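You operate a simulated robot arm through the tools that you are given. There is no shell and no other tool. Be economical: measure what you need, move in short steps, check, and stop when the job is done.

Carry out the task below with a simulated robot arm. There is one attempt and no reset: what you move stays moved.

TASK
Swap the collar on the post for the one on the set-up card.
Fine: old collar into the tray pocket marked COLLAR; clamp locked again; gauge arm stays out; leave ZERO; the tray stays put.
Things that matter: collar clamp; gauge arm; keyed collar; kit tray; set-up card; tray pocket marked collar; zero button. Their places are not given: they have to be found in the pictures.

Only the result counts: the job must be done as asked and must still hold three seconds after the hand-in. Knocking over, shifting, dropping, spilling or breaking anything else fails it.

THE ROBOT
A 7-joint arm with a two-finger parallel gripper, fixed in place. Base frame: the origin is at the foot of the arm, x ahead of it, y to its left, z up; the work surface is at about z = 800. Units: mm, rad, N and s.
With the tool pointing down near the work surface it reaches from about 300 to 700 mm from the base axis. Its first joint turns from -1.152 to 1.152 rad. Payload 1.57 kg.
The TCP is the grasp point between the finger pads, 30 mm short of the fingertips. In the tool frame z runs along the fingers and y along their closing line. Largest opening 110 mm; finger width 24, thickness 12; the body of the gripper, 48 by 112 mm, starts 78 mm behind the TCP.
Orientation is that of the tool frame in the base frame, as a unit quaternion [w, x, y, z]. With the fingers straight down and closing along the base's y, the tool's x points along the base's -x, its y along +y and its z along -z.

THE INTERFACE
- The arm moves only by the tool apply_moves. Its argument "moves" is a list of rows, each a list of 7 numbers: the shift along the tool's x, y, z in units of 100 mm (1.0 is 100 mm), then the turn, a rotation vector about the tool's x, y, z in units of 120 degrees (1.0 is 120 degrees), then the gripper command, from -1 (fully open) to 1 (shut), values between in proportion. In form: [[dx, dy, dz, wx, wy, wz, hand], ...]. A call has 1 to 10 rows; each row is the pose to reach, as a shift and turn from the pose commanded when the call began, along the tool's axes at that moment. A call with a number of a shift or a turn outside -1 to 1 is refused whole. Rows are played at 5 a second. More than 50 mm and 0.15 rad between two rows, or a gripper value outside its range, and nothing of the call is played. A pose out of reach is approached as far as the arm can. The call stops where the force on the tool passes 70 N (or 10 N more than at its start, if that is more) or the arm is blocked; 0.2 s more then pass. Each finger travels about 108 mm/s and halts on what it meets, pressing with about 40 N; the grip force reading is that of the motor and also rises with nothing between the fingers. The clock runs only during rows and for 0.2 s after the last one: add rows that repeat a pose to give the fingers time. The reply holds the time, the measured pose of the TCP, the force on the tool along the base axes, the opening and the grip force, in the units named above and with some noise, with the torque about the TCP (base axes, N m) and any sound that the robot's microphone picked up.
- Cameras (640 x 400 px; columns grow to the right, rows downward): "scene" is fixed at [175.1, -401.7, 1400.2]; the picture's right is [0.68, -0.74, 0.00], its down [-0.44, -0.41, -0.80] and it looks along [0.59, 0.54, -0.60] (base axes); focal length 295 px, centre (320, 200). "wrist" rides on the gripper at [70, 16, -141] in the tool frame; the picture's right is [-0.23, 0.97, 0.00], its down [-0.85, -0.20, -0.48] and it looks along [-0.47, -0.11, 0.88] (tool axes); focal length 222 px, centre (320, 200).
- snapshot(camera): a new picture of that camera. It takes no simulated time.
- pixel_to_xyz(camera, pixels): there is no depth. For up to 12 entries [column, row, z] of the newest picture of that camera ("zoom" is the newest enlarged one), the place [x, y] in the base frame at which the ray of that pixel passes the height z, good to about 3 mm. It takes no simulated time.
- zoom(camera, box): a new picture of the part [left, top, right, bottom] of that camera's present view, enlarged. It takes no simulated time.
- finish_job(): hands the job in; it is judged then, once.

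Go step by step. Measure first, check grasps and placings, and put right what went wrong. The budget is 80 turns and 46 pictures, counting those below and the enlarged ones. Unless the task says otherwise, let go and move clear before handing in, and close with one line.

The tools are called after "Call:" as a command line: name --pt "numbers of a row" for each row, then --argument value for the rest, lists and objects as JSON in quotes. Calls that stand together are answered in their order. apply_moves: Moves the arm, as the interface text tells. Its arguments: {"type":"object","properties":{"moves":{"type":"array","items":{"type":"array","items":{"type":"number"}}}},"required":["moves"]} The other tools are called the same way: snapshot (camera) takes a picture; pixel_to_xyz (camera, pixels) gives the place at which the rays of pixels pass given heights; zoom (camera, box) takes an enlarged picture of a part of a camera's view; finish_job () hands the job in.

At the start:

```text
time_s: 0.0
position: [438.0, 162.2, 1216.1]
tool_rot: [0.0, 0.0, 1.0, 0.0]
wrist_force: [1.1, 0.7, 0.0]
moment: [0.0, 0.0, 0.01]
finger_gap: 109.9
gripper_force: 0.0
```

scene: 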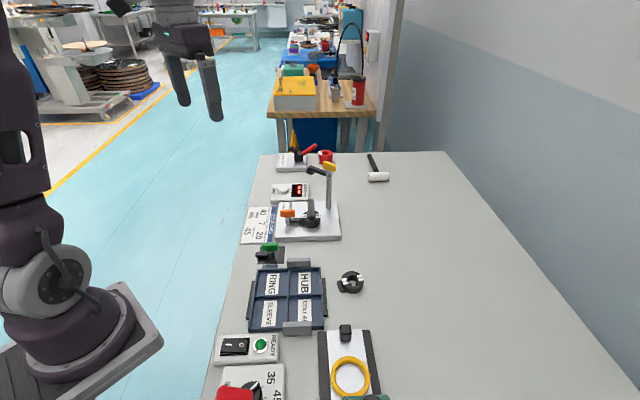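
wrist: 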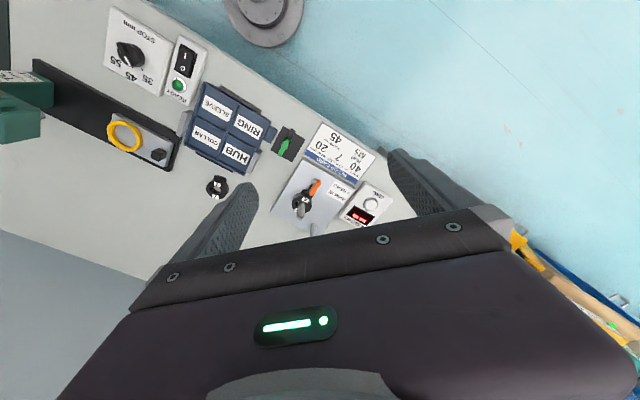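

The scene shows the post fixture near (310,215), the card near (258,225), the tray near (288,298) and a loose collar near (350,283). I'll zoom in on these first.

Call:
zoom --camera "scene" --box '[235, 140, 395, 240]'

Call:
zoom --camera "scene" --box '[230, 235, 390, 335]'

Call:
zoom --camera "wrist" --box '[180, 80, 420, 230]'

```text
4.00 times, centred on (315, 190) of scene
```

zoom: 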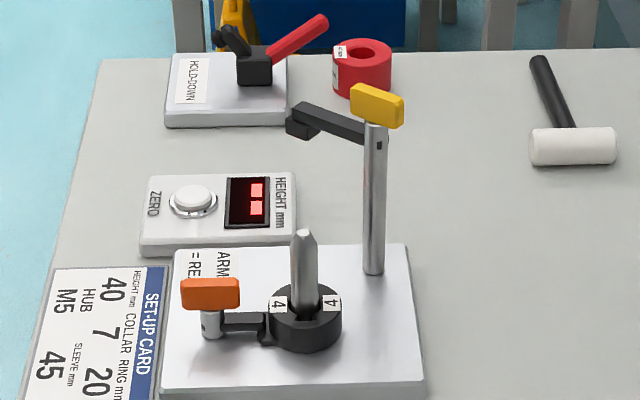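

```text
4.00 times, centred on (310, 285) of scene
```

zoom: 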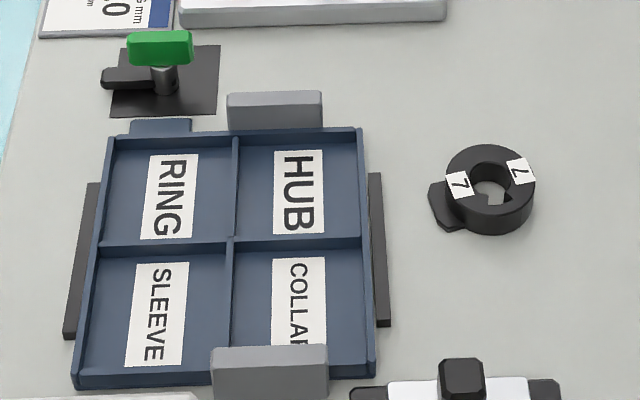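

```text
2.67 times, centred on (300, 155) of wrist
```

zoom: 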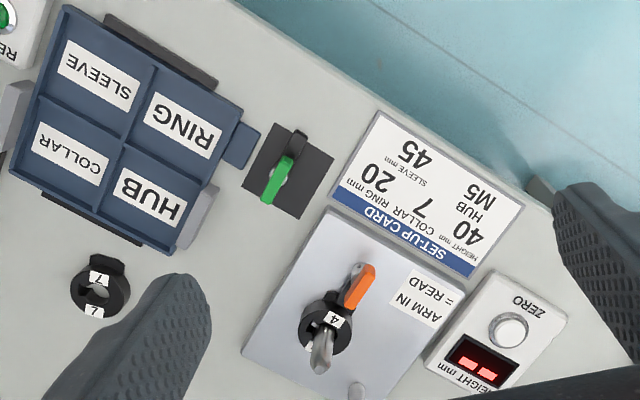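

The card calls for COLLAR 7. The loose collar is marked 7 and the one on the post is marked 4. Next I'll locate the key points.

Call:
pixel_to_xyz --camera "scene" --pixels '[[311, 200, 880], [311, 217, 830], [310, 226, 815], [287, 213, 840], [328, 207, 815], [333, 166, 900], [352, 281, 815], [304, 312, 805], [304, 300, 805], [270, 247, 830], [278, 242, 815], [342, 164, 800]]'

Call:
pixel_to_xyz --camera "wrist" --pixels '[[302, 205, 830], [300, 215, 880], [317, 189, 840], [313, 198, 830], [217, 187, 815], [206, 138, 805], [283, 147, 830], [314, 230, 900], [370, 204, 820], [207, 92, 805], [237, 154, 805]]'

```text
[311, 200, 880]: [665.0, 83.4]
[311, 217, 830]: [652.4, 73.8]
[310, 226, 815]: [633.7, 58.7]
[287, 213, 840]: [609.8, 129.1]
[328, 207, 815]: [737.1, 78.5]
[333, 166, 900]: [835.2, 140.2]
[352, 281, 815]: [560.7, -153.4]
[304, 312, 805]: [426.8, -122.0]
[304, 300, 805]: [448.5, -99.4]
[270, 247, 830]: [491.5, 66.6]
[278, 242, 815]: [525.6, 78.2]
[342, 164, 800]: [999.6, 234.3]
```

```text
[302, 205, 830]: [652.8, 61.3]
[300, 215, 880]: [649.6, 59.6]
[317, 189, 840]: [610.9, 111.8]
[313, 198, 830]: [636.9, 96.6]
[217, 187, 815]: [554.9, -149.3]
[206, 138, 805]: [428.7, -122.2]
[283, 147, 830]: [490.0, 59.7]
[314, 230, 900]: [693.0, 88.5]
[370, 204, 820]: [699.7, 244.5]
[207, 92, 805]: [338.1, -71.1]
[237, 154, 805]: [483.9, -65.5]
```

The post is near (650,68) and the gauge column is about 90 mm beyond it. I'll move the wrist camera over the fixture for a closer view.

Call:
apply_moves --pt "-0.3 -0.2 0.35 0 0 0 -1" --pt "-0.6 -0.4 0.7 0 0 0 -1" --pt "-0.8 -0.6 1.0 0 0 0 -1"

Call:
pixel_to_xyz --camera "scene" --pixels '[[308, 170, 955], [307, 172, 955], [329, 166, 970], [324, 168, 960]]'

Call:
snapshot --camera "wrist"

```text
refused: row 1 steps farther than a row can; nothing moved
```

```text
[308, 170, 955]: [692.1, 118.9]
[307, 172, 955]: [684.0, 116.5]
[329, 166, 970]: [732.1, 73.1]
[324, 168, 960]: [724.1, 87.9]
```

```text
40 pictures are left
```

wrist: 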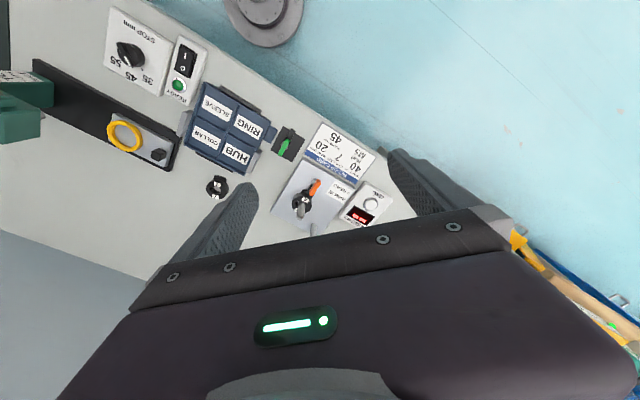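

The call was refused because the rows stepped more than 50 mm, so I'll resend it with smaller steps.

Call:
apply_moves --pt "-0.2 -0.15 0.25 0 0 0 -1" --pt "-0.4 -0.3 0.5 0 0 0 -1" --pt "-0.6 -0.45 0.75 0 0 0 -1" --pt "-0.8 -0.6 1.0 0 0 0 -1"

Call:
apply_moves --pt "-0.1 -0.05 0.4 0 0 0 -1" --pt "-0.3 -0.1 0.8 0 0 0 -1" --pt "-0.3 -0.1 0.8 0 0 0 -1"

Call:
snapshot --camera "wrist"

```text
time_s: 1.0
position: [517.0, 102.0, 1113.8]
tool_rot: [0.0, 0.0, 1.0, 0.0]
wrist_force: [0.5, -0.7, -0.5]
moment: [0.01, 0.03, 0.01]
finger_gap: 109.9
gripper_force: 0.1
```

```text
time_s: 1.8
position: [547.8, 93.2, 1032.9]
tool_rot: [0.0, 0.0, 1.0, 0.0]
wrist_force: [-0.5, -0.8, -0.5]
moment: [0.01, 0.01, -0.01]
finger_gap: 110.2
gripper_force: 0.1
```

```text
39 pictures are left
```

wrist: 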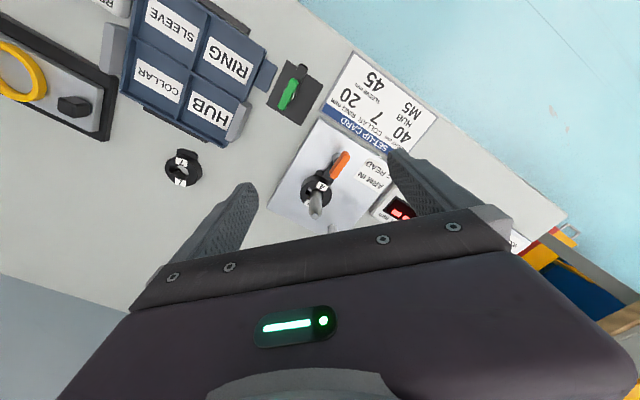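

Call:
zoom --camera "wrist" --box '[260, 135, 396, 220]'

Call:
zoom --camera "wrist" --box '[90, 50, 330, 200]'

Call:
zoom --camera "scene" --box '[272, 185, 352, 245]'

```text
4.71 times, centred on (328, 178) of wrist
```

zoom: 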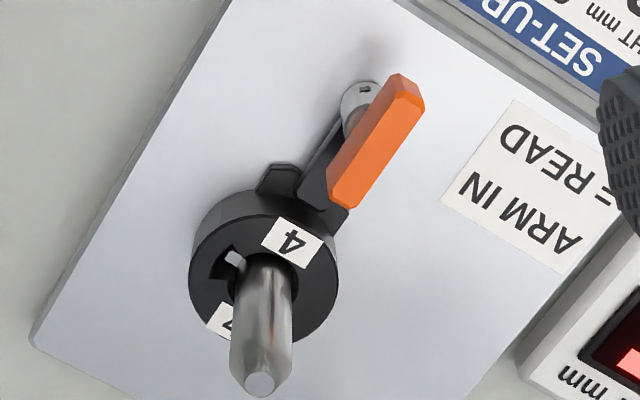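

```text
2.67 times, centred on (210, 125) of wrist
```

zoom: 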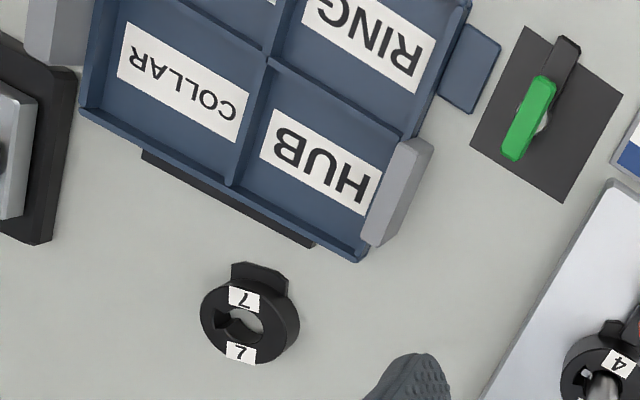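

```text
6.67 times, centred on (312, 215) of scene
```

zoom: 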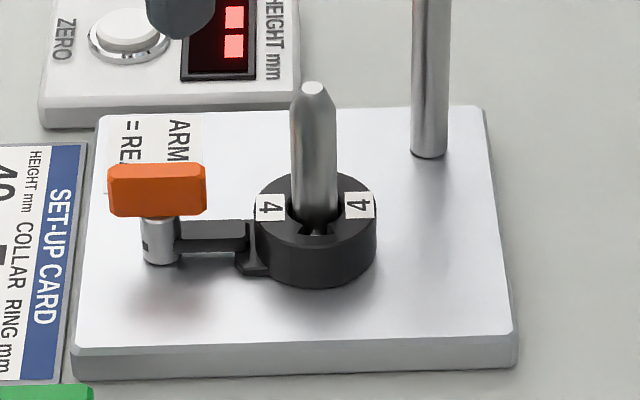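

The clamp's finger bears on the base lug of collar 4, and the keyway points to the camera side. Next I'll measure both collars and the clamp.

Call:
pixel_to_xyz --camera "wrist" --pixels '[[183.5, 167, 825], [165.5, 169, 825], [202, 170, 825], [187.5, 150, 810], [173, 170, 825], [316, 184, 840], [301, 190, 840], [331, 190, 840], [319, 173, 825], [341, 164, 850], [344, 152, 850], [336, 178, 850]]'

Call:
pixel_to_xyz --camera "zoom" --pixels '[[158, 190, 850], [160, 260, 815], [314, 90, 880], [314, 225, 835], [375, 250, 815], [257, 245, 815], [427, 150, 815], [72, 360, 815], [515, 345, 815], [314, 85, 890]]'

```text
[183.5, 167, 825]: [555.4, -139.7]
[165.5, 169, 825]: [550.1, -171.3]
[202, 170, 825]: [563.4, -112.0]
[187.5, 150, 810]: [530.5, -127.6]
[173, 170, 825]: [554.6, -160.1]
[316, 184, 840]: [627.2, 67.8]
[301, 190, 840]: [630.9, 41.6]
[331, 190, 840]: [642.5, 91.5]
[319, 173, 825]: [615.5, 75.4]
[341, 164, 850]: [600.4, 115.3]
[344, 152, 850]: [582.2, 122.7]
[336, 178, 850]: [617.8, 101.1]
```

```text
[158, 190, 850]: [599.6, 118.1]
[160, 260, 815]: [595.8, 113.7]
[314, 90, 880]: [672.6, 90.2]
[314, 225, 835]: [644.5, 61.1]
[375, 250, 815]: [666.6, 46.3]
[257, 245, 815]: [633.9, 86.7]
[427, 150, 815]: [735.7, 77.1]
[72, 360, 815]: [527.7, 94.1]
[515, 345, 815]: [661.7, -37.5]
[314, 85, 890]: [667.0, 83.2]
```

I'll triangulate the post tip, the clamp knob and the heights using rays from both cameras.

Call:
pixel_to_xyz --camera "wrist" --pixels '[[315.2, 216.7, 880], [315.2, 216.7, 900], [315.2, 216.7, 920], [336.5, 155, 830], [336.5, 155, 850], [267.5, 208.5, 800], [267.5, 208.5, 815], [267.5, 208.5, 830], [341, 164, 840], [341, 164, 860]]'

Call:
pixel_to_xyz --camera "zoom" --pixels '[[314, 87, 880], [314, 87, 900], [314, 87, 920], [155, 183, 840], [155, 183, 860], [155, 183, 830], [515, 340, 800], [515, 340, 815], [515, 340, 830]]'

```text
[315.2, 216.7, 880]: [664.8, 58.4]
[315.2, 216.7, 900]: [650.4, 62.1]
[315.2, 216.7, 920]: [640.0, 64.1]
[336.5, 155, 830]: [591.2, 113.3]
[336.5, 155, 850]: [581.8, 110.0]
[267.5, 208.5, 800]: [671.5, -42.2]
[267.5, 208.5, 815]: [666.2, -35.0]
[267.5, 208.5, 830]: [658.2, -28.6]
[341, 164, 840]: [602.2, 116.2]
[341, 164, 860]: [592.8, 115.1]
```

```text
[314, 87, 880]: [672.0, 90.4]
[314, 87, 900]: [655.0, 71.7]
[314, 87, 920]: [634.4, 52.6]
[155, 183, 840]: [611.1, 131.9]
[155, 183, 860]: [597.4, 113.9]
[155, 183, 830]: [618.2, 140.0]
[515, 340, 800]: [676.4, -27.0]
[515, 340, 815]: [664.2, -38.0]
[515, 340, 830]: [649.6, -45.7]
```

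Triangulation puts the post at about (647,64) with its top at z 908, the plate at z 815, and the clamp handle near (594,115) at z 858. I'll shift so the camera looks more nearly straight down on the fixture.

Call:
apply_moves --pt "-0.4 0.0 0 0 0 0 -1" --pt "-0.8 0.0 0 0 0 0 -1" --pt "-0.95 0.0 0 0 0 0 -1" --pt "-0.95 0.0 0 0 0 0 -1"

Call:
zoom --camera "wrist" --box '[240, 50, 400, 150]'

```text
time_s: 2.8
position: [643.5, 91.3, 1033.8]
tool_rot: [0.0, 0.001, 1.0, 0.0]
wrist_force: [0.8, 0.0, -0.2]
moment: [0.0, 0.02, 0.04]
finger_gap: 109.8
gripper_force: 0.0
```

```text
4.00 times, centred on (320, 100) of wrist
```

zoom: 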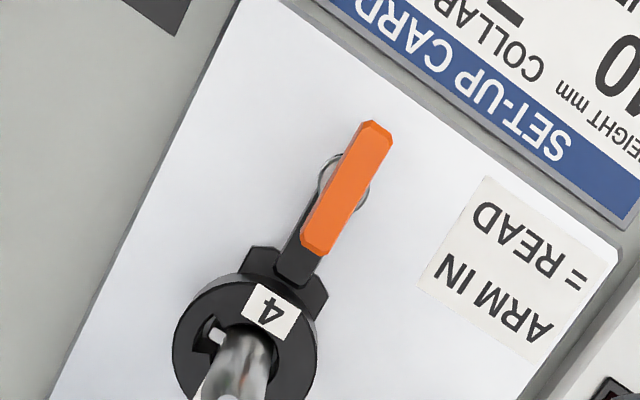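

The view is clear now: the finger sits centred on the lug. I'll measure the angles and positions from it.

Call:
pixel_to_xyz --camera "zoom" --pixels '[[376, 135, 858], [313, 242, 858], [346, 188, 858], [345, 183, 815], [244, 340, 840], [211, 330, 840], [173, 345, 840], [318, 340, 840], [250, 253, 825], [327, 290, 825], [296, 275, 832], [268, 308, 840]]'

```text
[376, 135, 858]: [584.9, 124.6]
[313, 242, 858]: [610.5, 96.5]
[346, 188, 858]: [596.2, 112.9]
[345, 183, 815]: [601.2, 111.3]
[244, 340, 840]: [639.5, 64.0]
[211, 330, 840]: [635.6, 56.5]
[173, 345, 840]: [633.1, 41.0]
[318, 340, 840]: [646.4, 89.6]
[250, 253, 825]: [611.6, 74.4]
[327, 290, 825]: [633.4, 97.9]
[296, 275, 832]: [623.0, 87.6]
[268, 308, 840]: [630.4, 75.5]
```

The handle lies along −45° with its centre near (597,112). I'll rotate the tool so it closes across the handle and move above it.

Call:
apply_moves --pt "0.1 0.04 0 0 0 0.0625 -0.5" --pt "0.2 0.08 0 0 0 0.125 0" --pt "0.3 0.12 0 0 0 0.1875 0.09" --pt "0.4 0.16 0 0 0 0.25 0.09" --pt "0.465 0.2 0 0 0 0.3125 0.09" --pt "0.465 0.207 0 0 0 0.375 0.09" --pt "0.465 0.207 0 0 0 0.375 0.09"

Call:
snapshot --camera "wrist"

```text
time_s: 4.4
position: [595.6, 112.1, 1034.2]
tool_rot: [0.0, 0.383, 0.924, 0.001]
wrist_force: [-0.2, -0.4, 0.9]
moment: [0.02, 0.0, 0.01]
finger_gap: 50.1
gripper_force: 0.1
```

```text
34 pictures are left
```

wrist: 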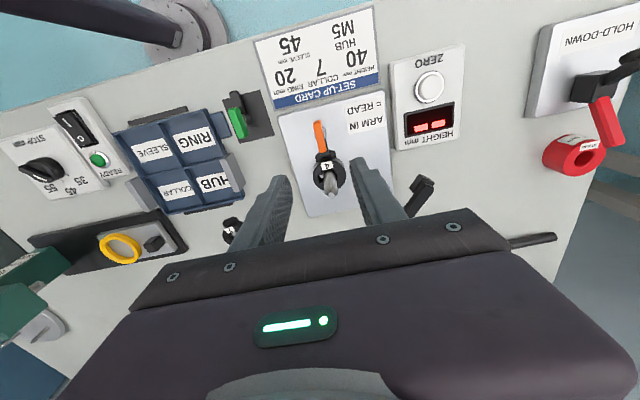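

The orientation is right, so I'll descend to just above the handle.

Call:
apply_moves --pt "0 0 0.4 0 0 0 0.09" --pt "0 0 0.8 0 0 0 0.09" --pt "0 0 1.0 0 0 0 0.09" --pt "0 0 1.0 0 0 0 0.09"

Call:
snapshot --camera "wrist"

Call:
zoom --camera "scene" --box '[260, 140, 360, 240]'

```text
time_s: 5.4
position: [595.9, 114.6, 933.9]
tool_rot: [0.0, 0.382, 0.924, 0.0]
wrist_force: [-0.4, 0.4, 0.1]
moment: [-0.02, -0.02, -0.02]
finger_gap: 49.9
gripper_force: 0.0
```

```text
33 pictures are left
```

wrist: 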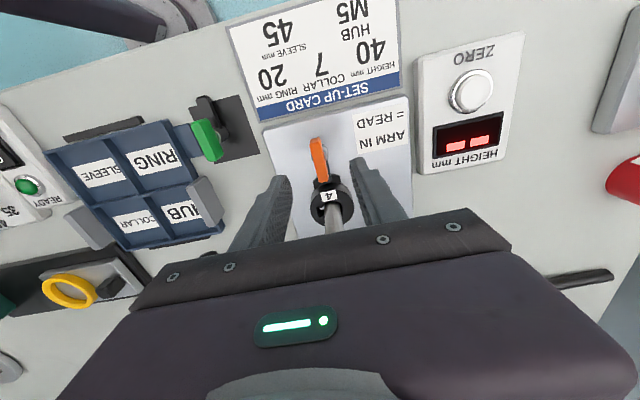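

```text
4.00 times, centred on (310, 190) of scene
```

zoom: 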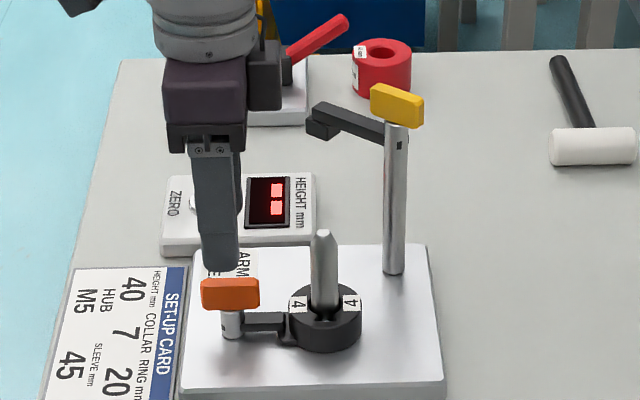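

The fingers straddle the handle, so I'll go down to TCP z of about 869 and close.

Call:
apply_moves --pt "0 0 0.3 0 0 0 0.09" --pt "0 0 0.64 0 0 0 0.09" --pt "0 0 0.64 0 0 0 0.5" --pt "0 0 0.64 0 0 0 1" --pt "0 0 0.64 0 0 0 1" --pt "0 0 0.64 0 0 0 1"

Call:
zoom --camera "scene" --box '[260, 140, 360, 240]'

```text
time_s: 6.8
position: [595.0, 112.2, 869.4]
tool_rot: [0.001, 0.383, 0.924, 0.0]
wrist_force: [-3.0, -2.4, -5.4]
moment: [-0.39, -0.35, -0.02]
finger_gap: 16.9
gripper_force: 32.3
```

```text
4.00 times, centred on (310, 190) of scene
```

zoom: 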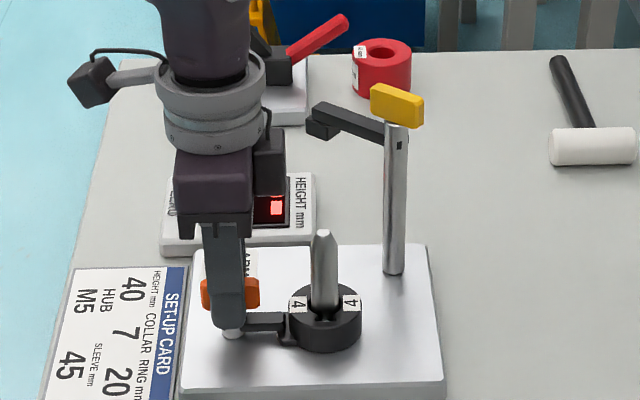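

The grip is firm at a 16.9 mm gap. I'll test a small clockwise turn, which is the way the green clamp appears to open.

Call:
apply_moves --pt "0 0 0 0 0 0.06 1" --pt "0 0 0 0 0 0.12 1" --pt "0 0 0 0 0 0.12 1"

```text
time_s: 7.6
position: [594.7, 113.0, 869.8]
tool_rot: [-0.001, 0.496, 0.868, -0.001]
wrist_force: [-6.1, -7.7, -10.6]
moment: [-0.16, -0.17, 0.21]
finger_gap: 17.7
gripper_force: 32.1
```

It turned 15° with low torque (0.21 N m). I'll keep going.

Call:
apply_moves --pt "0 0 0 0 0 0.0625 1" --pt "0 0 0 0 0 0.125 1" --pt "0 0 0 0 0 0.1875 1" --pt "0 0 0 0 0 0.25 1" --pt "0 0 0 0 0 0.25 1"

Call:
zoom --camera "scene" --box '[260, 140, 360, 240]'

```text
time_s: 8.8
position: [596.1, 111.4, 871.5]
tool_rot: [0.001, 0.702, 0.712, -0.001]
wrist_force: [-9.1, -21.9, -2.4]
moment: [0.07, 0.3, 3.69]
finger_gap: 34.8
gripper_force: 42.4
```

```text
4.00 times, centred on (310, 190) of scene
```

zoom: 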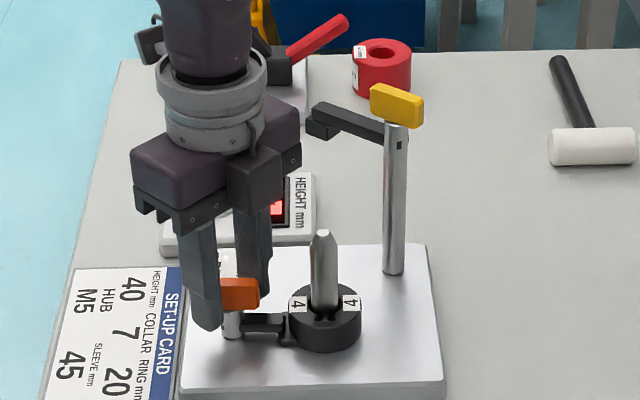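

Gap 34.8 and torque 3.69 N m show the handle is blocked this way. I'll return and turn the other way.

Call:
apply_moves --pt "0 0 0 0 0 -0.0625 1" --pt "0 0 0 0 0 -0.125 1" --pt "0 0 0 0 0 -0.1875 1" --pt "0 0 0 0 0 -0.25 1" --pt "0 0 0 0 0 -0.3125 1" --pt "0 0 0 0 0 -0.37 1" --pt "0 0 0 0 0 -0.37 1"

Call:
apply_moves --pt "0 0 0 0 0 -0.06 1" --pt "0 0 0 0 0 -0.12 1" --pt "0 0 0 0 0 -0.18 1" --pt "0 0 0 0 0 -0.18 1"

Call:
zoom --camera "scene" --box '[260, 140, 360, 240]'

```text
time_s: 10.4
position: [594.6, 112.3, 870.6]
tool_rot: [-0.001, 0.383, 0.924, -0.001]
wrist_force: [-21.3, -4.9, -8.3]
moment: [0.07, 0.35, -0.01]
finger_gap: 17.8
gripper_force: 32.5
```

```text
time_s: 11.4
position: [595.2, 111.1, 868.8]
tool_rot: [-0.003, 0.203, 0.979, -0.001]
wrist_force: [-22.9, -4.2, -13.1]
moment: [0.07, 0.81, -0.03]
finger_gap: 17.5
gripper_force: 32.3
```

```text
4.00 times, centred on (310, 190) of scene
```

zoom: 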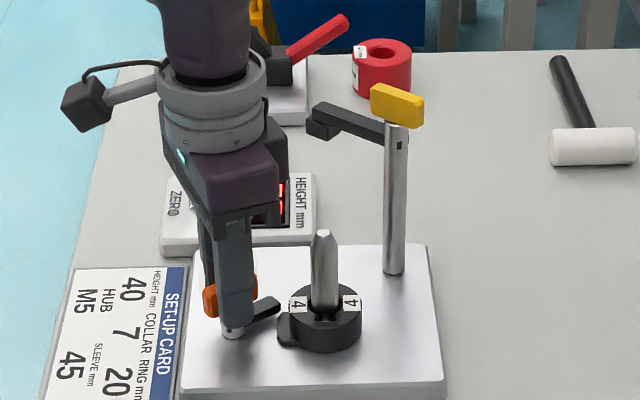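

The handle turns this way and the finger is swinging off. I'll continue to about 85–90° in total.

Call:
apply_moves --pt "0 0 0 0 0 -0.06 1" --pt "0 0 0 0 0 -0.12 1" --pt "0 0 0 0 0 -0.18 1" --pt "0 0 0 0 0 -0.24 1" --pt "0 0 0 0 0 -0.3 1" --pt "0 0 0 0 0 -0.36 1" --pt "0 0 0 0 0 -0.42 1" --pt "0 0 0 0 0 -0.48 1" --pt "0 0 0 0 0 -0.54 1" --pt "0 0 0 0 0 -0.54 1"

Call:
zoom --camera "scene" --box '[260, 140, 360, 240]'

```text
time_s: 13.6
position: [597.2, 112.7, 871.4]
tool_rot: [0.0, -0.355, 0.935, 0.0]
wrist_force: [-2.4, -8.5, -5.0]
moment: [0.35, -0.52, -0.01]
finger_gap: 16.9
gripper_force: 31.9
```

```text
4.00 times, centred on (310, 190) of scene
```

zoom: 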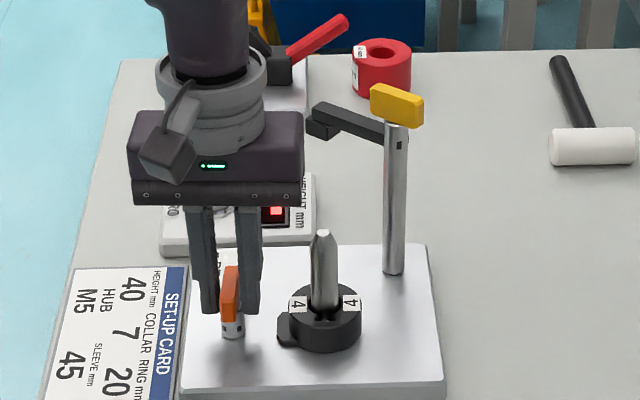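

The finger is clear of the lug. I'll open, rise, and look at the collar's lug height from this side.

Call:
apply_moves --pt "0 0 0 0 0 0 0.1" --pt "0 0 0 0 0 0 0.1" --pt "0 0 -0.4 0 0 0 0.1" --pt "0 0 -0.8 0 0 0 0.1" --pt "0 0 -1.0 0 0 0 0.1" --pt "0 0 -1.0 0 0 0 0.1"

Call:
snapshot --camera "wrist"

Call:
zoom --camera "scene" --box '[276, 185, 340, 235]'

```text
time_s: 15.0
position: [594.8, 111.1, 972.6]
tool_rot: [0.0, -0.354, 0.935, 0.0]
wrist_force: [-0.5, 0.8, 0.8]
moment: [0.02, -0.01, 0.03]
finger_gap: 49.5
gripper_force: 0.0
```

```text
27 pictures are left
```

wrist: 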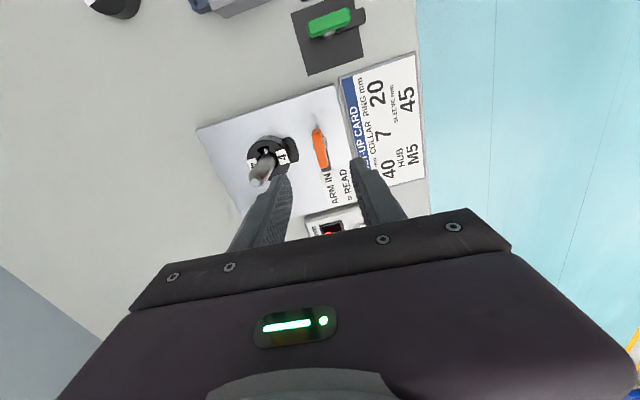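

```text
8.00 times, centred on (308, 210) of scene
```

zoom: 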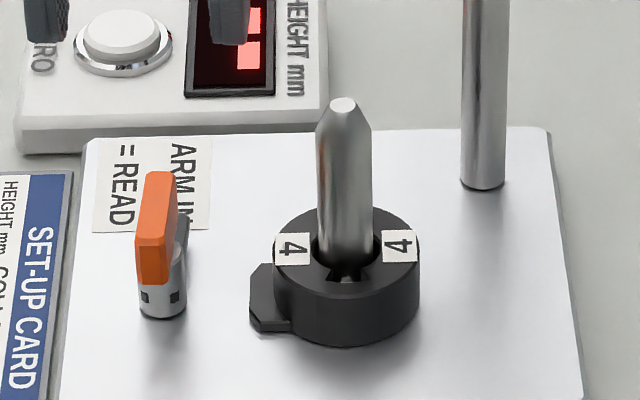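

The lug is about 8 mm thick and the collar about 23 mm tall, so gripping above the lug is fine. I'll move over the post, square up to 135° and open to about 74 mm.

Call:
apply_moves --pt "0 -0.3 0 0 0 -0.015 -0.1" --pt "-0.04 -0.6 0 0 0 -0.029 -0.35" --pt "-0.068 -0.7 0 0 0 -0.029 -0.35" --pt "-0.068 -0.7 0 0 0 -0.029 -0.35"

Call:
snapshot --camera "wrist"

Call:
zoom --camera "scene" --box '[260, 140, 360, 240]'

```text
time_s: 16.0
position: [646.8, 62.8, 970.5]
tool_rot: [0.0, -0.382, 0.924, 0.001]
wrist_force: [0.5, 0.6, 0.4]
moment: [-0.02, 0.01, 0.01]
finger_gap: 74.2
gripper_force: 0.0
```

```text
25 pictures are left
```

wrist: 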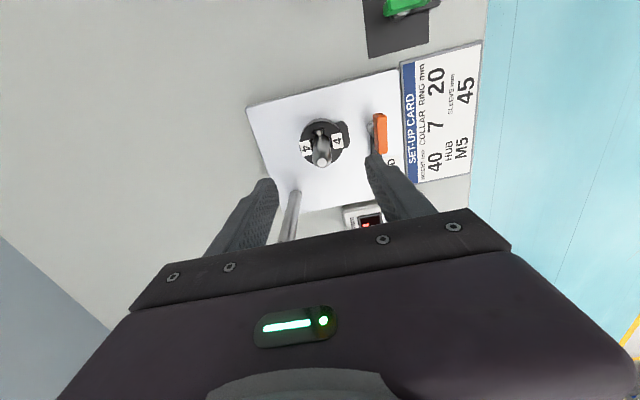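

```text
4.00 times, centred on (310, 190) of scene
```

zoom: 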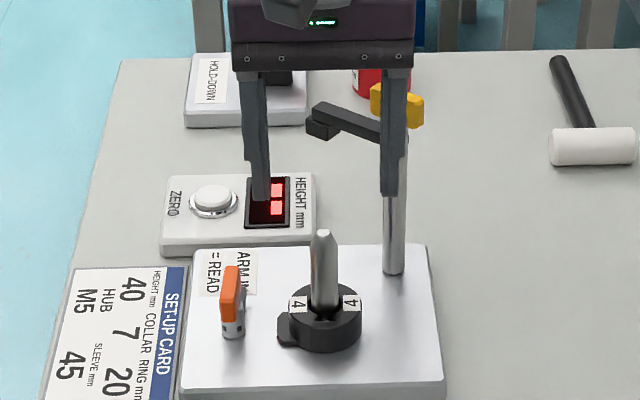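

The fingers are centred on the post, so I'll descend to TCP z of about 857.

Call:
apply_moves --pt "0 0 0.4 0 0 0 -0.35" --pt "0 0 0.8 0 0 0 -0.35" --pt "0 0 1.0 0 0 0 -0.35" --pt "0 0 1.0 0 0 0 -0.35"

Call:
apply_moves --pt "0 0 0.14 0 0 0 -0.35" --pt "0 0 0.14 0 0 0 0" --pt "0 0 0.14 0 0 0 0.5" --pt "0 0 0.14 0 0 0 0.5" --pt "0 0 0.14 0 0 0 0.5"

Call:
zoom --camera "scene" --box '[260, 140, 360, 240]'

```text
time_s: 17.0
position: [647.4, 62.6, 871.1]
tool_rot: [-0.001, -0.382, 0.924, 0.0]
wrist_force: [-0.2, -0.1, -0.2]
moment: [-0.02, -0.01, -0.02]
finger_gap: 74.3
gripper_force: 0.0
```

```text
time_s: 18.2
position: [647.6, 64.3, 856.8]
tool_rot: [0.0, -0.382, 0.924, 0.001]
wrist_force: [-5.9, 6.3, -0.5]
moment: [0.07, 0.06, -0.04]
finger_gap: 52.6
gripper_force: 39.8
```

```text
4.00 times, centred on (310, 190) of scene
```

zoom: 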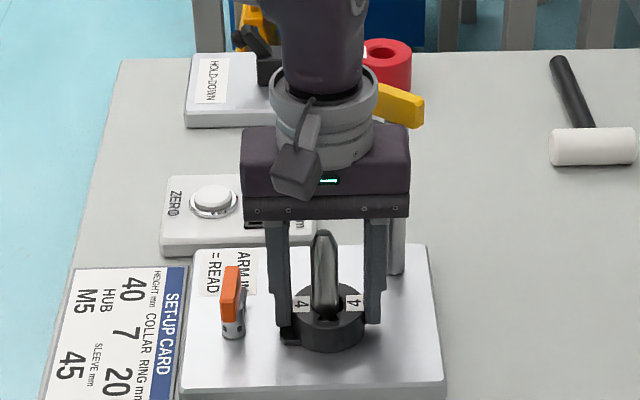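

The collar is gripped at 52.6 mm. I'll lift it straight up off the post.

Call:
apply_moves --pt "0 0 -0.2 0 0 0 1" --pt "0 0 -0.6 0 0 0 1" --pt "0 0 -1.0 0 0 0 1" --pt "0 0 -1.0 0 0 0 1"

Call:
apply_moves --pt "0 0 -0.4 0 0 0 1" --pt "0 0 -0.5 0 0 0 1"

Call:
zoom --camera "scene" --box '[260, 100, 380, 240]'

Call:
snapshot --camera "wrist"

```text
time_s: 19.2
position: [648.5, 64.1, 957.4]
tool_rot: [0.0, -0.381, 0.925, 0.001]
wrist_force: [-0.5, -0.7, -0.5]
moment: [0.0, -0.01, -0.01]
finger_gap: 0.0
gripper_force: 20.7
```

```text
time_s: 19.8
position: [647.4, 64.5, 1007.2]
tool_rot: [0.0, -0.382, 0.924, 0.0]
wrist_force: [-0.2, 0.1, 0.6]
moment: [0.0, 0.03, -0.02]
finger_gap: 0.0
gripper_force: 21.2
```

```text
2.86 times, centred on (320, 170) of scene
```

zoom: 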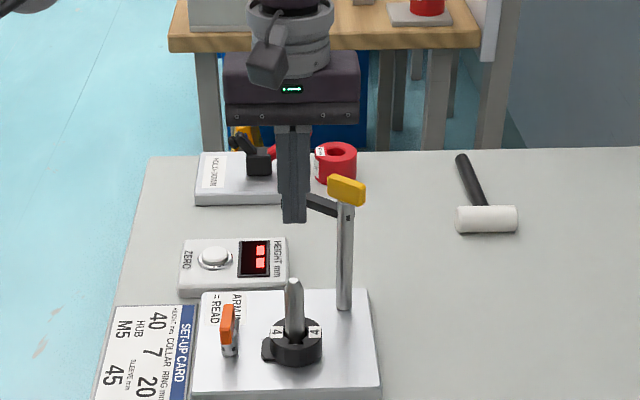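

```text
21 pictures are left
```

wrist: 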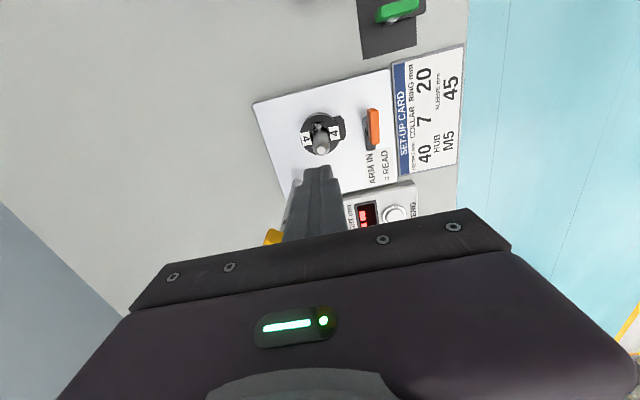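

The collar slipped out: the gap is now 0 and the collar is still on the post. I'll look closely at why.

Call:
zoom --camera "wrist" --box '[260, 80, 400, 170]'

Call:
zoom --camera "scene" --box '[276, 185, 340, 235]'

```text
4.44 times, centred on (330, 125) of wrist
```

zoom: 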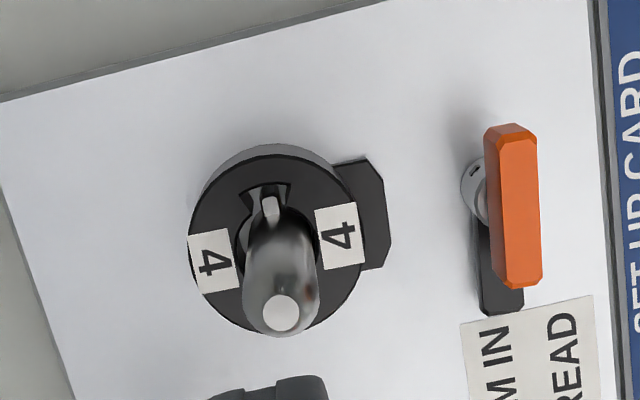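

```text
8.00 times, centred on (308, 210) of scene
```

zoom: 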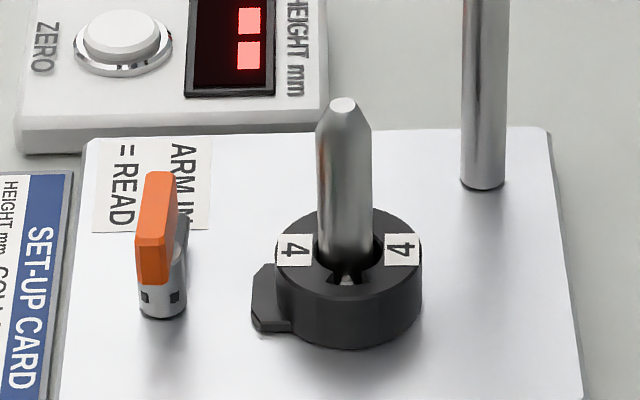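

The collar is intact and seated, and its keyway is a wide funnel with a narrow key in it. I'll re-grip a little deeper, close fully before moving, and lift slowly.

Call:
apply_moves --pt "0 0 0 0 0 0 -0.35" --pt "0 0 0 0 0 0 -0.35" --pt "0 0 0 0 0 0 -0.35" --pt "0 0.005 0.4 0 0 0 -0.35" --pt "0 0.01 0.8 0 0 0 -0.35" --pt "0 0.01 1.0 0 0 0 -0.35" --pt "0 0.01 1.0 0 0 0 -0.35"

Call:
apply_moves --pt "0 0 0.4 0 0 0 -0.35" --pt "0 0 0.54 0 0 0 -0.35" --pt "0 0 0.54 0 0 0 -0.35"

Call:
apply_moves --pt "0 0 0 0 0 0 0.2" --pt "0 0 0 0 0 0 1" --pt "0 0 0 0 0 0 1" --pt "0 0 0 0 0 0 1" --pt "0 0 0 0 0 0 1"

Call:
apply_moves --pt "0 0 -0.02 0 0 0 1" --pt "0 0 -0.04 0 0 0 1" --pt "0 0 -0.06 0 0 0 1"

```text
time_s: 21.4
position: [645.3, 64.4, 905.8]
tool_rot: [0.0, -0.382, 0.924, 0.0]
wrist_force: [0.2, 0.0, 0.0]
moment: [0.01, 0.02, 0.02]
finger_gap: 74.6
gripper_force: 0.1
```

```text
time_s: 22.2
position: [645.3, 62.3, 855.0]
tool_rot: [0.002, -0.382, 0.924, 0.0]
wrist_force: [-7.2, -4.6, 31.0]
moment: [0.59, 1.21, 0.29]
finger_gap: 75.7
gripper_force: 0.8
```

```text
time_s: 23.4
position: [645.8, 63.8, 855.0]
tool_rot: [0.004, -0.382, 0.924, 0.0]
wrist_force: [5.9, 16.0, 41.2]
moment: [0.97, 0.8, -0.27]
finger_gap: 52.8
gripper_force: 40.3
```

```text
time_s: 24.2
position: [646.6, 63.0, 857.1]
tool_rot: [-0.002, -0.381, 0.925, 0.001]
wrist_force: [8.2, 8.2, -5.1]
moment: [0.27, -0.24, -0.04]
finger_gap: 52.8
gripper_force: 40.3
```

The tips rested on the lug top at about z 825, and the lift has begun with a pull of only about 5 N. I'll continue slowly.

Call:
apply_moves --pt "0 0 -0.02 0 0 0 1" --pt "0 0 -0.04 0 0 0 1" --pt "0 0 -0.06 0 0 0 1"

Call:
zoom --camera "scene" --box '[276, 185, 340, 235]'

```text
time_s: 25.0
position: [645.2, 62.1, 865.1]
tool_rot: [-0.001, -0.382, 0.924, 0.0]
wrist_force: [0.8, 0.0, -0.7]
moment: [-0.01, -0.03, 0.02]
finger_gap: 52.8
gripper_force: 39.8
```

```text
8.00 times, centred on (308, 210) of scene
```

zoom: 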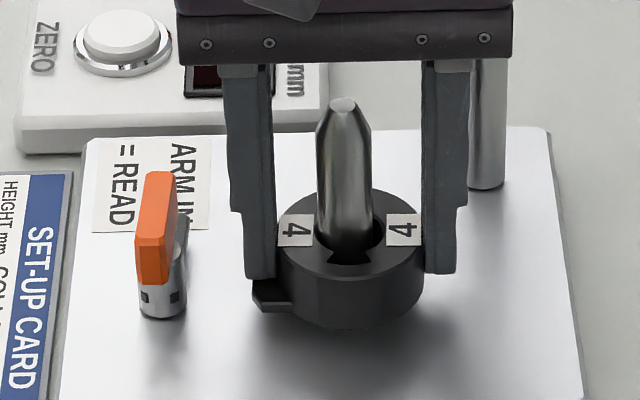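

The collar is lifted and free of the key. I'll continue up at a moderate speed.

Call:
apply_moves --pt "0 0 -0.04 0 0 0 1" --pt "0 0 -0.1 0 0 0 1" --pt "0 0 -0.17 0 0 0 1" --pt "0 0 -0.24 0 0 0 1" --pt "0 0 -0.31 0 0 0 1" --pt "0 0 -0.38 0 0 0 1" --pt "0 0 -0.45 0 0 0 1" --pt "0 0 -0.52 0 0 0 1" --pt "0 0 -0.58 0 0 0 1" --pt "0 0 -0.62 0 0 0 1"

Call:
apply_moves --pt "0 0 -0.05 0 0 0 1" --pt "0 0 -0.12 0 0 0 1" --pt "0 0 -0.2 0 0 0 1" --pt "0 0 -0.28 0 0 0 1" --pt "0 0 -0.36 0 0 0 1" --pt "0 0 -0.42 0 0 0 1" --pt "0 0 -0.45 0 0 0 1"

Call:
snapshot --camera "scene"

```text
time_s: 27.2
position: [646.0, 65.6, 926.5]
tool_rot: [0.0, -0.382, 0.924, 0.0]
wrist_force: [0.6, 1.1, -1.8]
moment: [-0.03, -0.02, -0.01]
finger_gap: 52.7
gripper_force: 39.9
```

```text
time_s: 28.8
position: [646.2, 65.4, 970.8]
tool_rot: [0.0, -0.382, 0.924, 0.0]
wrist_force: [-0.4, 0.4, -1.3]
moment: [0.01, 0.05, -0.03]
finger_gap: 52.7
gripper_force: 40.1
```

```text
17 pictures are left
```

scene: 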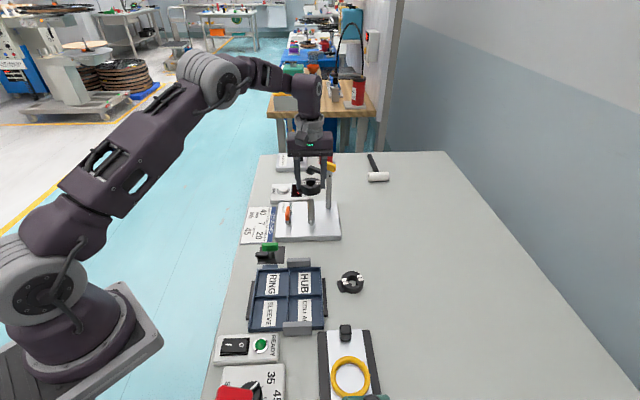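

The collar is held securely. Next I'll measure the COLLAR pocket corners from the scene picture.

Call:
pixel_to_xyz --camera "scene" --pixels '[[288, 295, 815], [322, 295, 815], [323.5, 327.5, 815], [287.5, 330.5, 815], [257, 269, 815], [321, 267, 815], [249, 331, 815], [283, 323, 830], [312, 321, 830], [289, 269, 815]]'

Call:
zoom --camera "scene" --box '[240, 255, 340, 340]'

```text
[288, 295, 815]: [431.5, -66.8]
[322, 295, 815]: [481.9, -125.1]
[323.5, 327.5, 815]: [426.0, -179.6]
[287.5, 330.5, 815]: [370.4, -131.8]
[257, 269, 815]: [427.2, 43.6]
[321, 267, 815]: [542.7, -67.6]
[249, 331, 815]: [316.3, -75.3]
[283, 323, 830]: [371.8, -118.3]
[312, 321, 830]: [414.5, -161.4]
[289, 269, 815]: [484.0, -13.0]
```

```text
4.71 times, centred on (290, 298) of scene
```

zoom: 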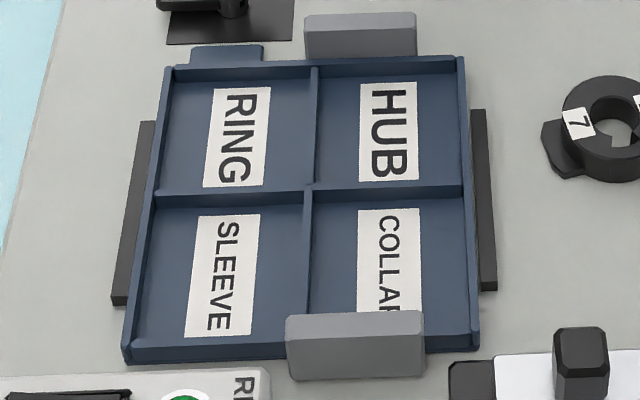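

The pocket is centred near (430,−125), square at 45°, with low walls (about 8 mm), so the fingertips stay above the rim. I'll carry the collar there.

Call:
apply_moves --pt "0.1 0 0 0 0 0 1" --pt "0.25 0.02 0 0 0 0 1" --pt "0.45 0.04 0 0 0 0 1" --pt "0.65 0.05 0 0 0 0 1" --pt "0.85 0.06 0 0 0 0 1" --pt "0.98 0.06 0 0 0 0 1"

Call:
apply_moves --pt "0.1 0 0 0 0 0 1" --pt "0.25 0.02 0 0 0 0 1" --pt "0.45 0.04 0 0 0 0 1" --pt "0.65 0.05 0 0 0 0 1" --pt "0.85 0.06 0 0 0 0 1" --pt "0.98 0.06 0 0 0 0 1"

Call:
apply_moves --pt "0.1 0 0 0 0 0 1" --pt "0.3 0.02 0 0 0 0 1" --pt "0.5 0.03 0 0 0 0 1" --pt "0.7 0.05 0.1 0 0 0 1" --pt "0.85 0.06 0.3 0 0 0 1" --pt "0.92 0.06 0.5 0 0 0 1" --pt "0.92 0.06 0.6 0 0 0 1"

Call:
snapshot --camera "wrist"

Call:
zoom --camera "scene" --box '[230, 235, 390, 335]'

```text
time_s: 30.2
position: [571.9, 0.8, 972.4]
tool_rot: [0.0, -0.382, 0.924, 0.0]
wrist_force: [-0.5, 0.2, -0.8]
moment: [-0.02, -0.03, 0.01]
finger_gap: 52.7
gripper_force: 40.0
```

```text
time_s: 31.6
position: [498.2, -65.3, 970.8]
tool_rot: [0.0, -0.381, 0.924, -0.001]
wrist_force: [-0.1, 0.1, -1.7]
moment: [0.0, 0.03, 0.0]
finger_gap: 52.8
gripper_force: 39.9
```

```text
time_s: 33.2
position: [430.2, -125.3, 911.0]
tool_rot: [-0.001, -0.381, 0.925, -0.001]
wrist_force: [-0.6, -0.1, -1.1]
moment: [0.02, -0.02, -0.03]
finger_gap: 52.7
gripper_force: 40.0
```

```text
15 pictures are left
```

wrist: 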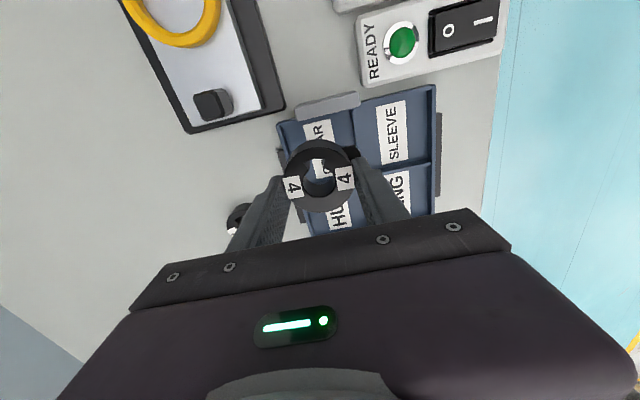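

```text
4.00 times, centred on (310, 285) of scene
```

zoom: 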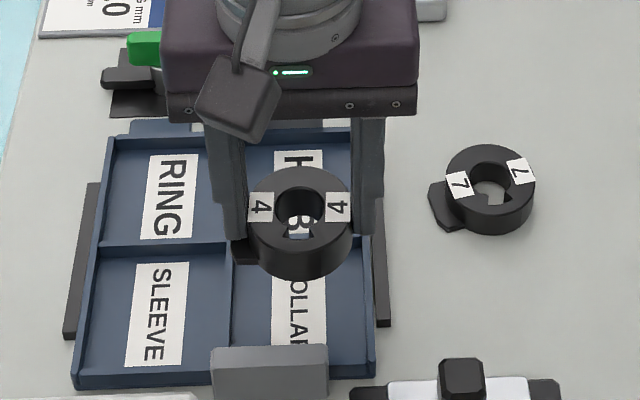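

The collar projects onto the pocket centre (zoom pixel 304,312). I'll descend slowly and feel for the floor.

Call:
apply_moves --pt "0 0 0.12 0 0 0 1" --pt "0 0 0.26 0 0 0 1" --pt "0 0 0.4 0 0 0 1" --pt "0 0 0.52 0 0 0 1" --pt "0 0 0.6 0 0 0 1" --pt "0 0 0.63 0 0 0 1" --pt "0 0 0.63 0 0 0 1"

Call:
zoom --camera "scene" --box '[230, 235, 390, 335]'

```text
time_s: 34.8
position: [429.4, -124.8, 849.2]
tool_rot: [0.0, -0.381, 0.925, 0.0]
wrist_force: [0.8, -0.2, -1.4]
moment: [0.0, 0.02, 0.01]
finger_gap: 52.8
gripper_force: 40.2
```

```text
4.00 times, centred on (310, 285) of scene
```

zoom: 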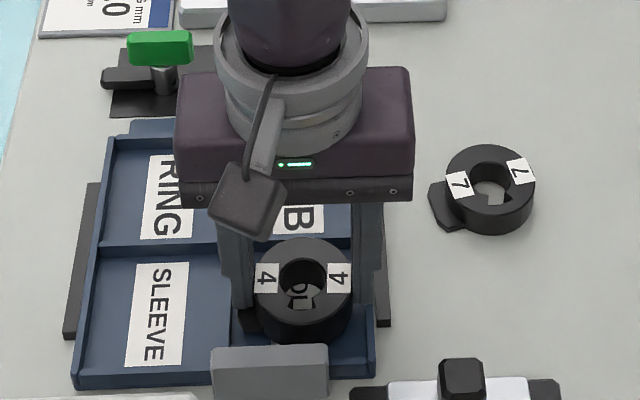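

It's well centred, so I'll nudge it 2 mm away from the divider and lower until it touches.

Call:
apply_moves --pt "0 -0.02 0 0 0 0 1" --pt "0 -0.02 0.02 0 0 0 1" --pt "0 -0.02 0.04 0 0 0 1"

Call:
apply_moves --pt "0 0 0.01 0 0 0 1" --pt "0 0 0.02 0 0 0 1"

```text
time_s: 35.6
position: [431.3, -127.5, 846.4]
tool_rot: [0.0, -0.382, 0.924, -0.001]
wrist_force: [-2.7, 3.4, 18.2]
moment: [-0.37, -0.38, -0.01]
finger_gap: 52.8
gripper_force: 39.9
```

```text
time_s: 36.2
position: [430.9, -128.0, 846.0]
tool_rot: [0.001, -0.381, 0.925, -0.002]
wrist_force: [-8.5, 6.5, 29.3]
moment: [-0.53, -0.48, -0.03]
finger_gap: 52.9
gripper_force: 40.4
stopped in row 2: the force on the tool passed its limit at 76 N (the readings are from after the stop); the commanded pose is now the measured one
```

Contact at z 846 with the moment towards the −45° side suggests the outer fingertip is on the rim. I'll raise 1 mm and look.

Call:
apply_moves --pt "0 0.01 -0.015 0 0 0 1" --pt "0 0.01 -0.015 0 0 0 1"

Call:
zoom --camera "scene" --box '[276, 284, 340, 334]'

```text
time_s: 36.8
position: [432.1, -126.2, 846.0]
tool_rot: [0.002, -0.381, 0.925, -0.001]
wrist_force: [0.2, -3.8, 3.6]
moment: [-0.26, -0.1, -0.07]
finger_gap: 52.5
gripper_force: 39.6
```

```text
8.00 times, centred on (308, 309) of scene
```

zoom: 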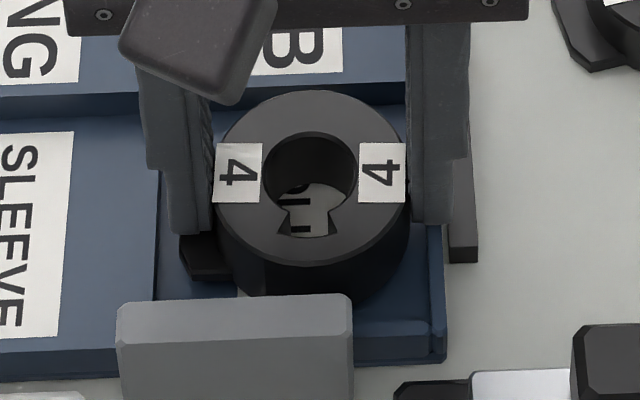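

The collar is inside the pocket with the right fingertip just over the outer rim, so only a 1–3 mm drop remains. I'll raise slightly, open gently and withdraw.

Call:
apply_moves --pt "0 0 -0.005 0 0 0 0.04" --pt "0 0 -0.005 0 0 0 -0.1" --pt "0 0 -0.005 0 0 0 -0.15" --pt "0 0 -0.3 0 0 0 -0.15" --pt "0 0 -0.7 0 0 0 -0.15" --pt "0 0 -1.0 0 0 0 -0.15"

Call:
zoom --camera "scene" --box '[230, 235, 390, 335]'

```text
time_s: 38.2
position: [429.3, -126.1, 945.2]
tool_rot: [0.0, -0.381, 0.924, -0.001]
wrist_force: [0.1, 0.2, 0.2]
moment: [0.02, -0.02, 0.0]
finger_gap: 63.2
gripper_force: 0.0
```

```text
4.00 times, centred on (310, 285) of scene
```

zoom: 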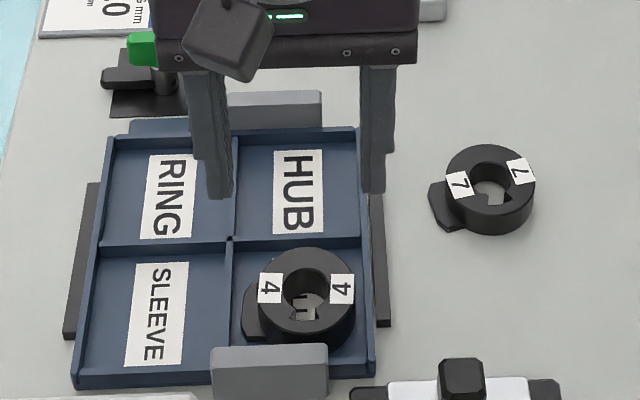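

Collar 4 sits flat in the pocket and the tray hasn't moved. I'll move to view collar 7 from nearly straight above.

Call:
apply_moves --pt "-0.25 -0.22 0 0 0 0 0" --pt "-0.5 -0.45 0 0 0 0 -0.3" --pt "-0.75 -0.67 0 0 0 0 -0.35" --pt "-0.98 -0.88 0 0 0 0 -0.35"

Call:
apply_moves --pt "-0.3 -0.24 0 0 0 0 -0.35" --pt "-0.3 -0.24 0 0 0 0 -0.35"

Call:
zoom --camera "wrist" --box '[240, 40, 400, 140]'

```text
time_s: 39.2
position: [562.5, -119.8, 948.3]
tool_rot: [0.0, -0.382, 0.924, -0.001]
wrist_force: [-0.5, 0.5, -0.3]
moment: [-0.01, 0.02, 0.0]
finger_gap: 74.3
gripper_force: 0.2
```

```text
time_s: 39.8
position: [601.1, -113.6, 947.3]
tool_rot: [0.001, -0.381, 0.924, -0.001]
wrist_force: [0.0, 0.4, -0.9]
moment: [0.03, 0.01, 0.0]
finger_gap: 74.2
gripper_force: 0.0
```

```text
4.00 times, centred on (320, 90) of wrist
```

zoom: 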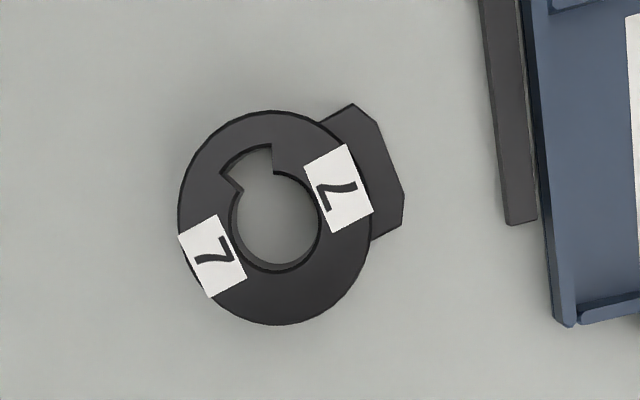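

The view is clear, so I'll measure collar 7's centre, keyway and lug directions.

Call:
pixel_to_xyz --camera "zoom" --pixels '[[178, 217, 823], [372, 217, 823], [275, 110, 823], [278, 325, 823], [222, 176, 823], [272, 144, 823], [352, 104, 810], [402, 195, 810], [400, 225, 810], [326, 120, 810], [375, 120, 810], [277, 218, 823]]'

```text
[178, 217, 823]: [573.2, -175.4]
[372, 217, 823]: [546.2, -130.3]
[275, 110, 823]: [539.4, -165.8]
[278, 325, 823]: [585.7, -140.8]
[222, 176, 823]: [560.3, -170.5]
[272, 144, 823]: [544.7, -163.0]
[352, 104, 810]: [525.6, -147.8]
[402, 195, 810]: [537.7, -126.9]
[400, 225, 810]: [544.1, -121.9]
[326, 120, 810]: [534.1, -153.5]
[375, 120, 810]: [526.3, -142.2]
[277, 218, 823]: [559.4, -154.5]
```

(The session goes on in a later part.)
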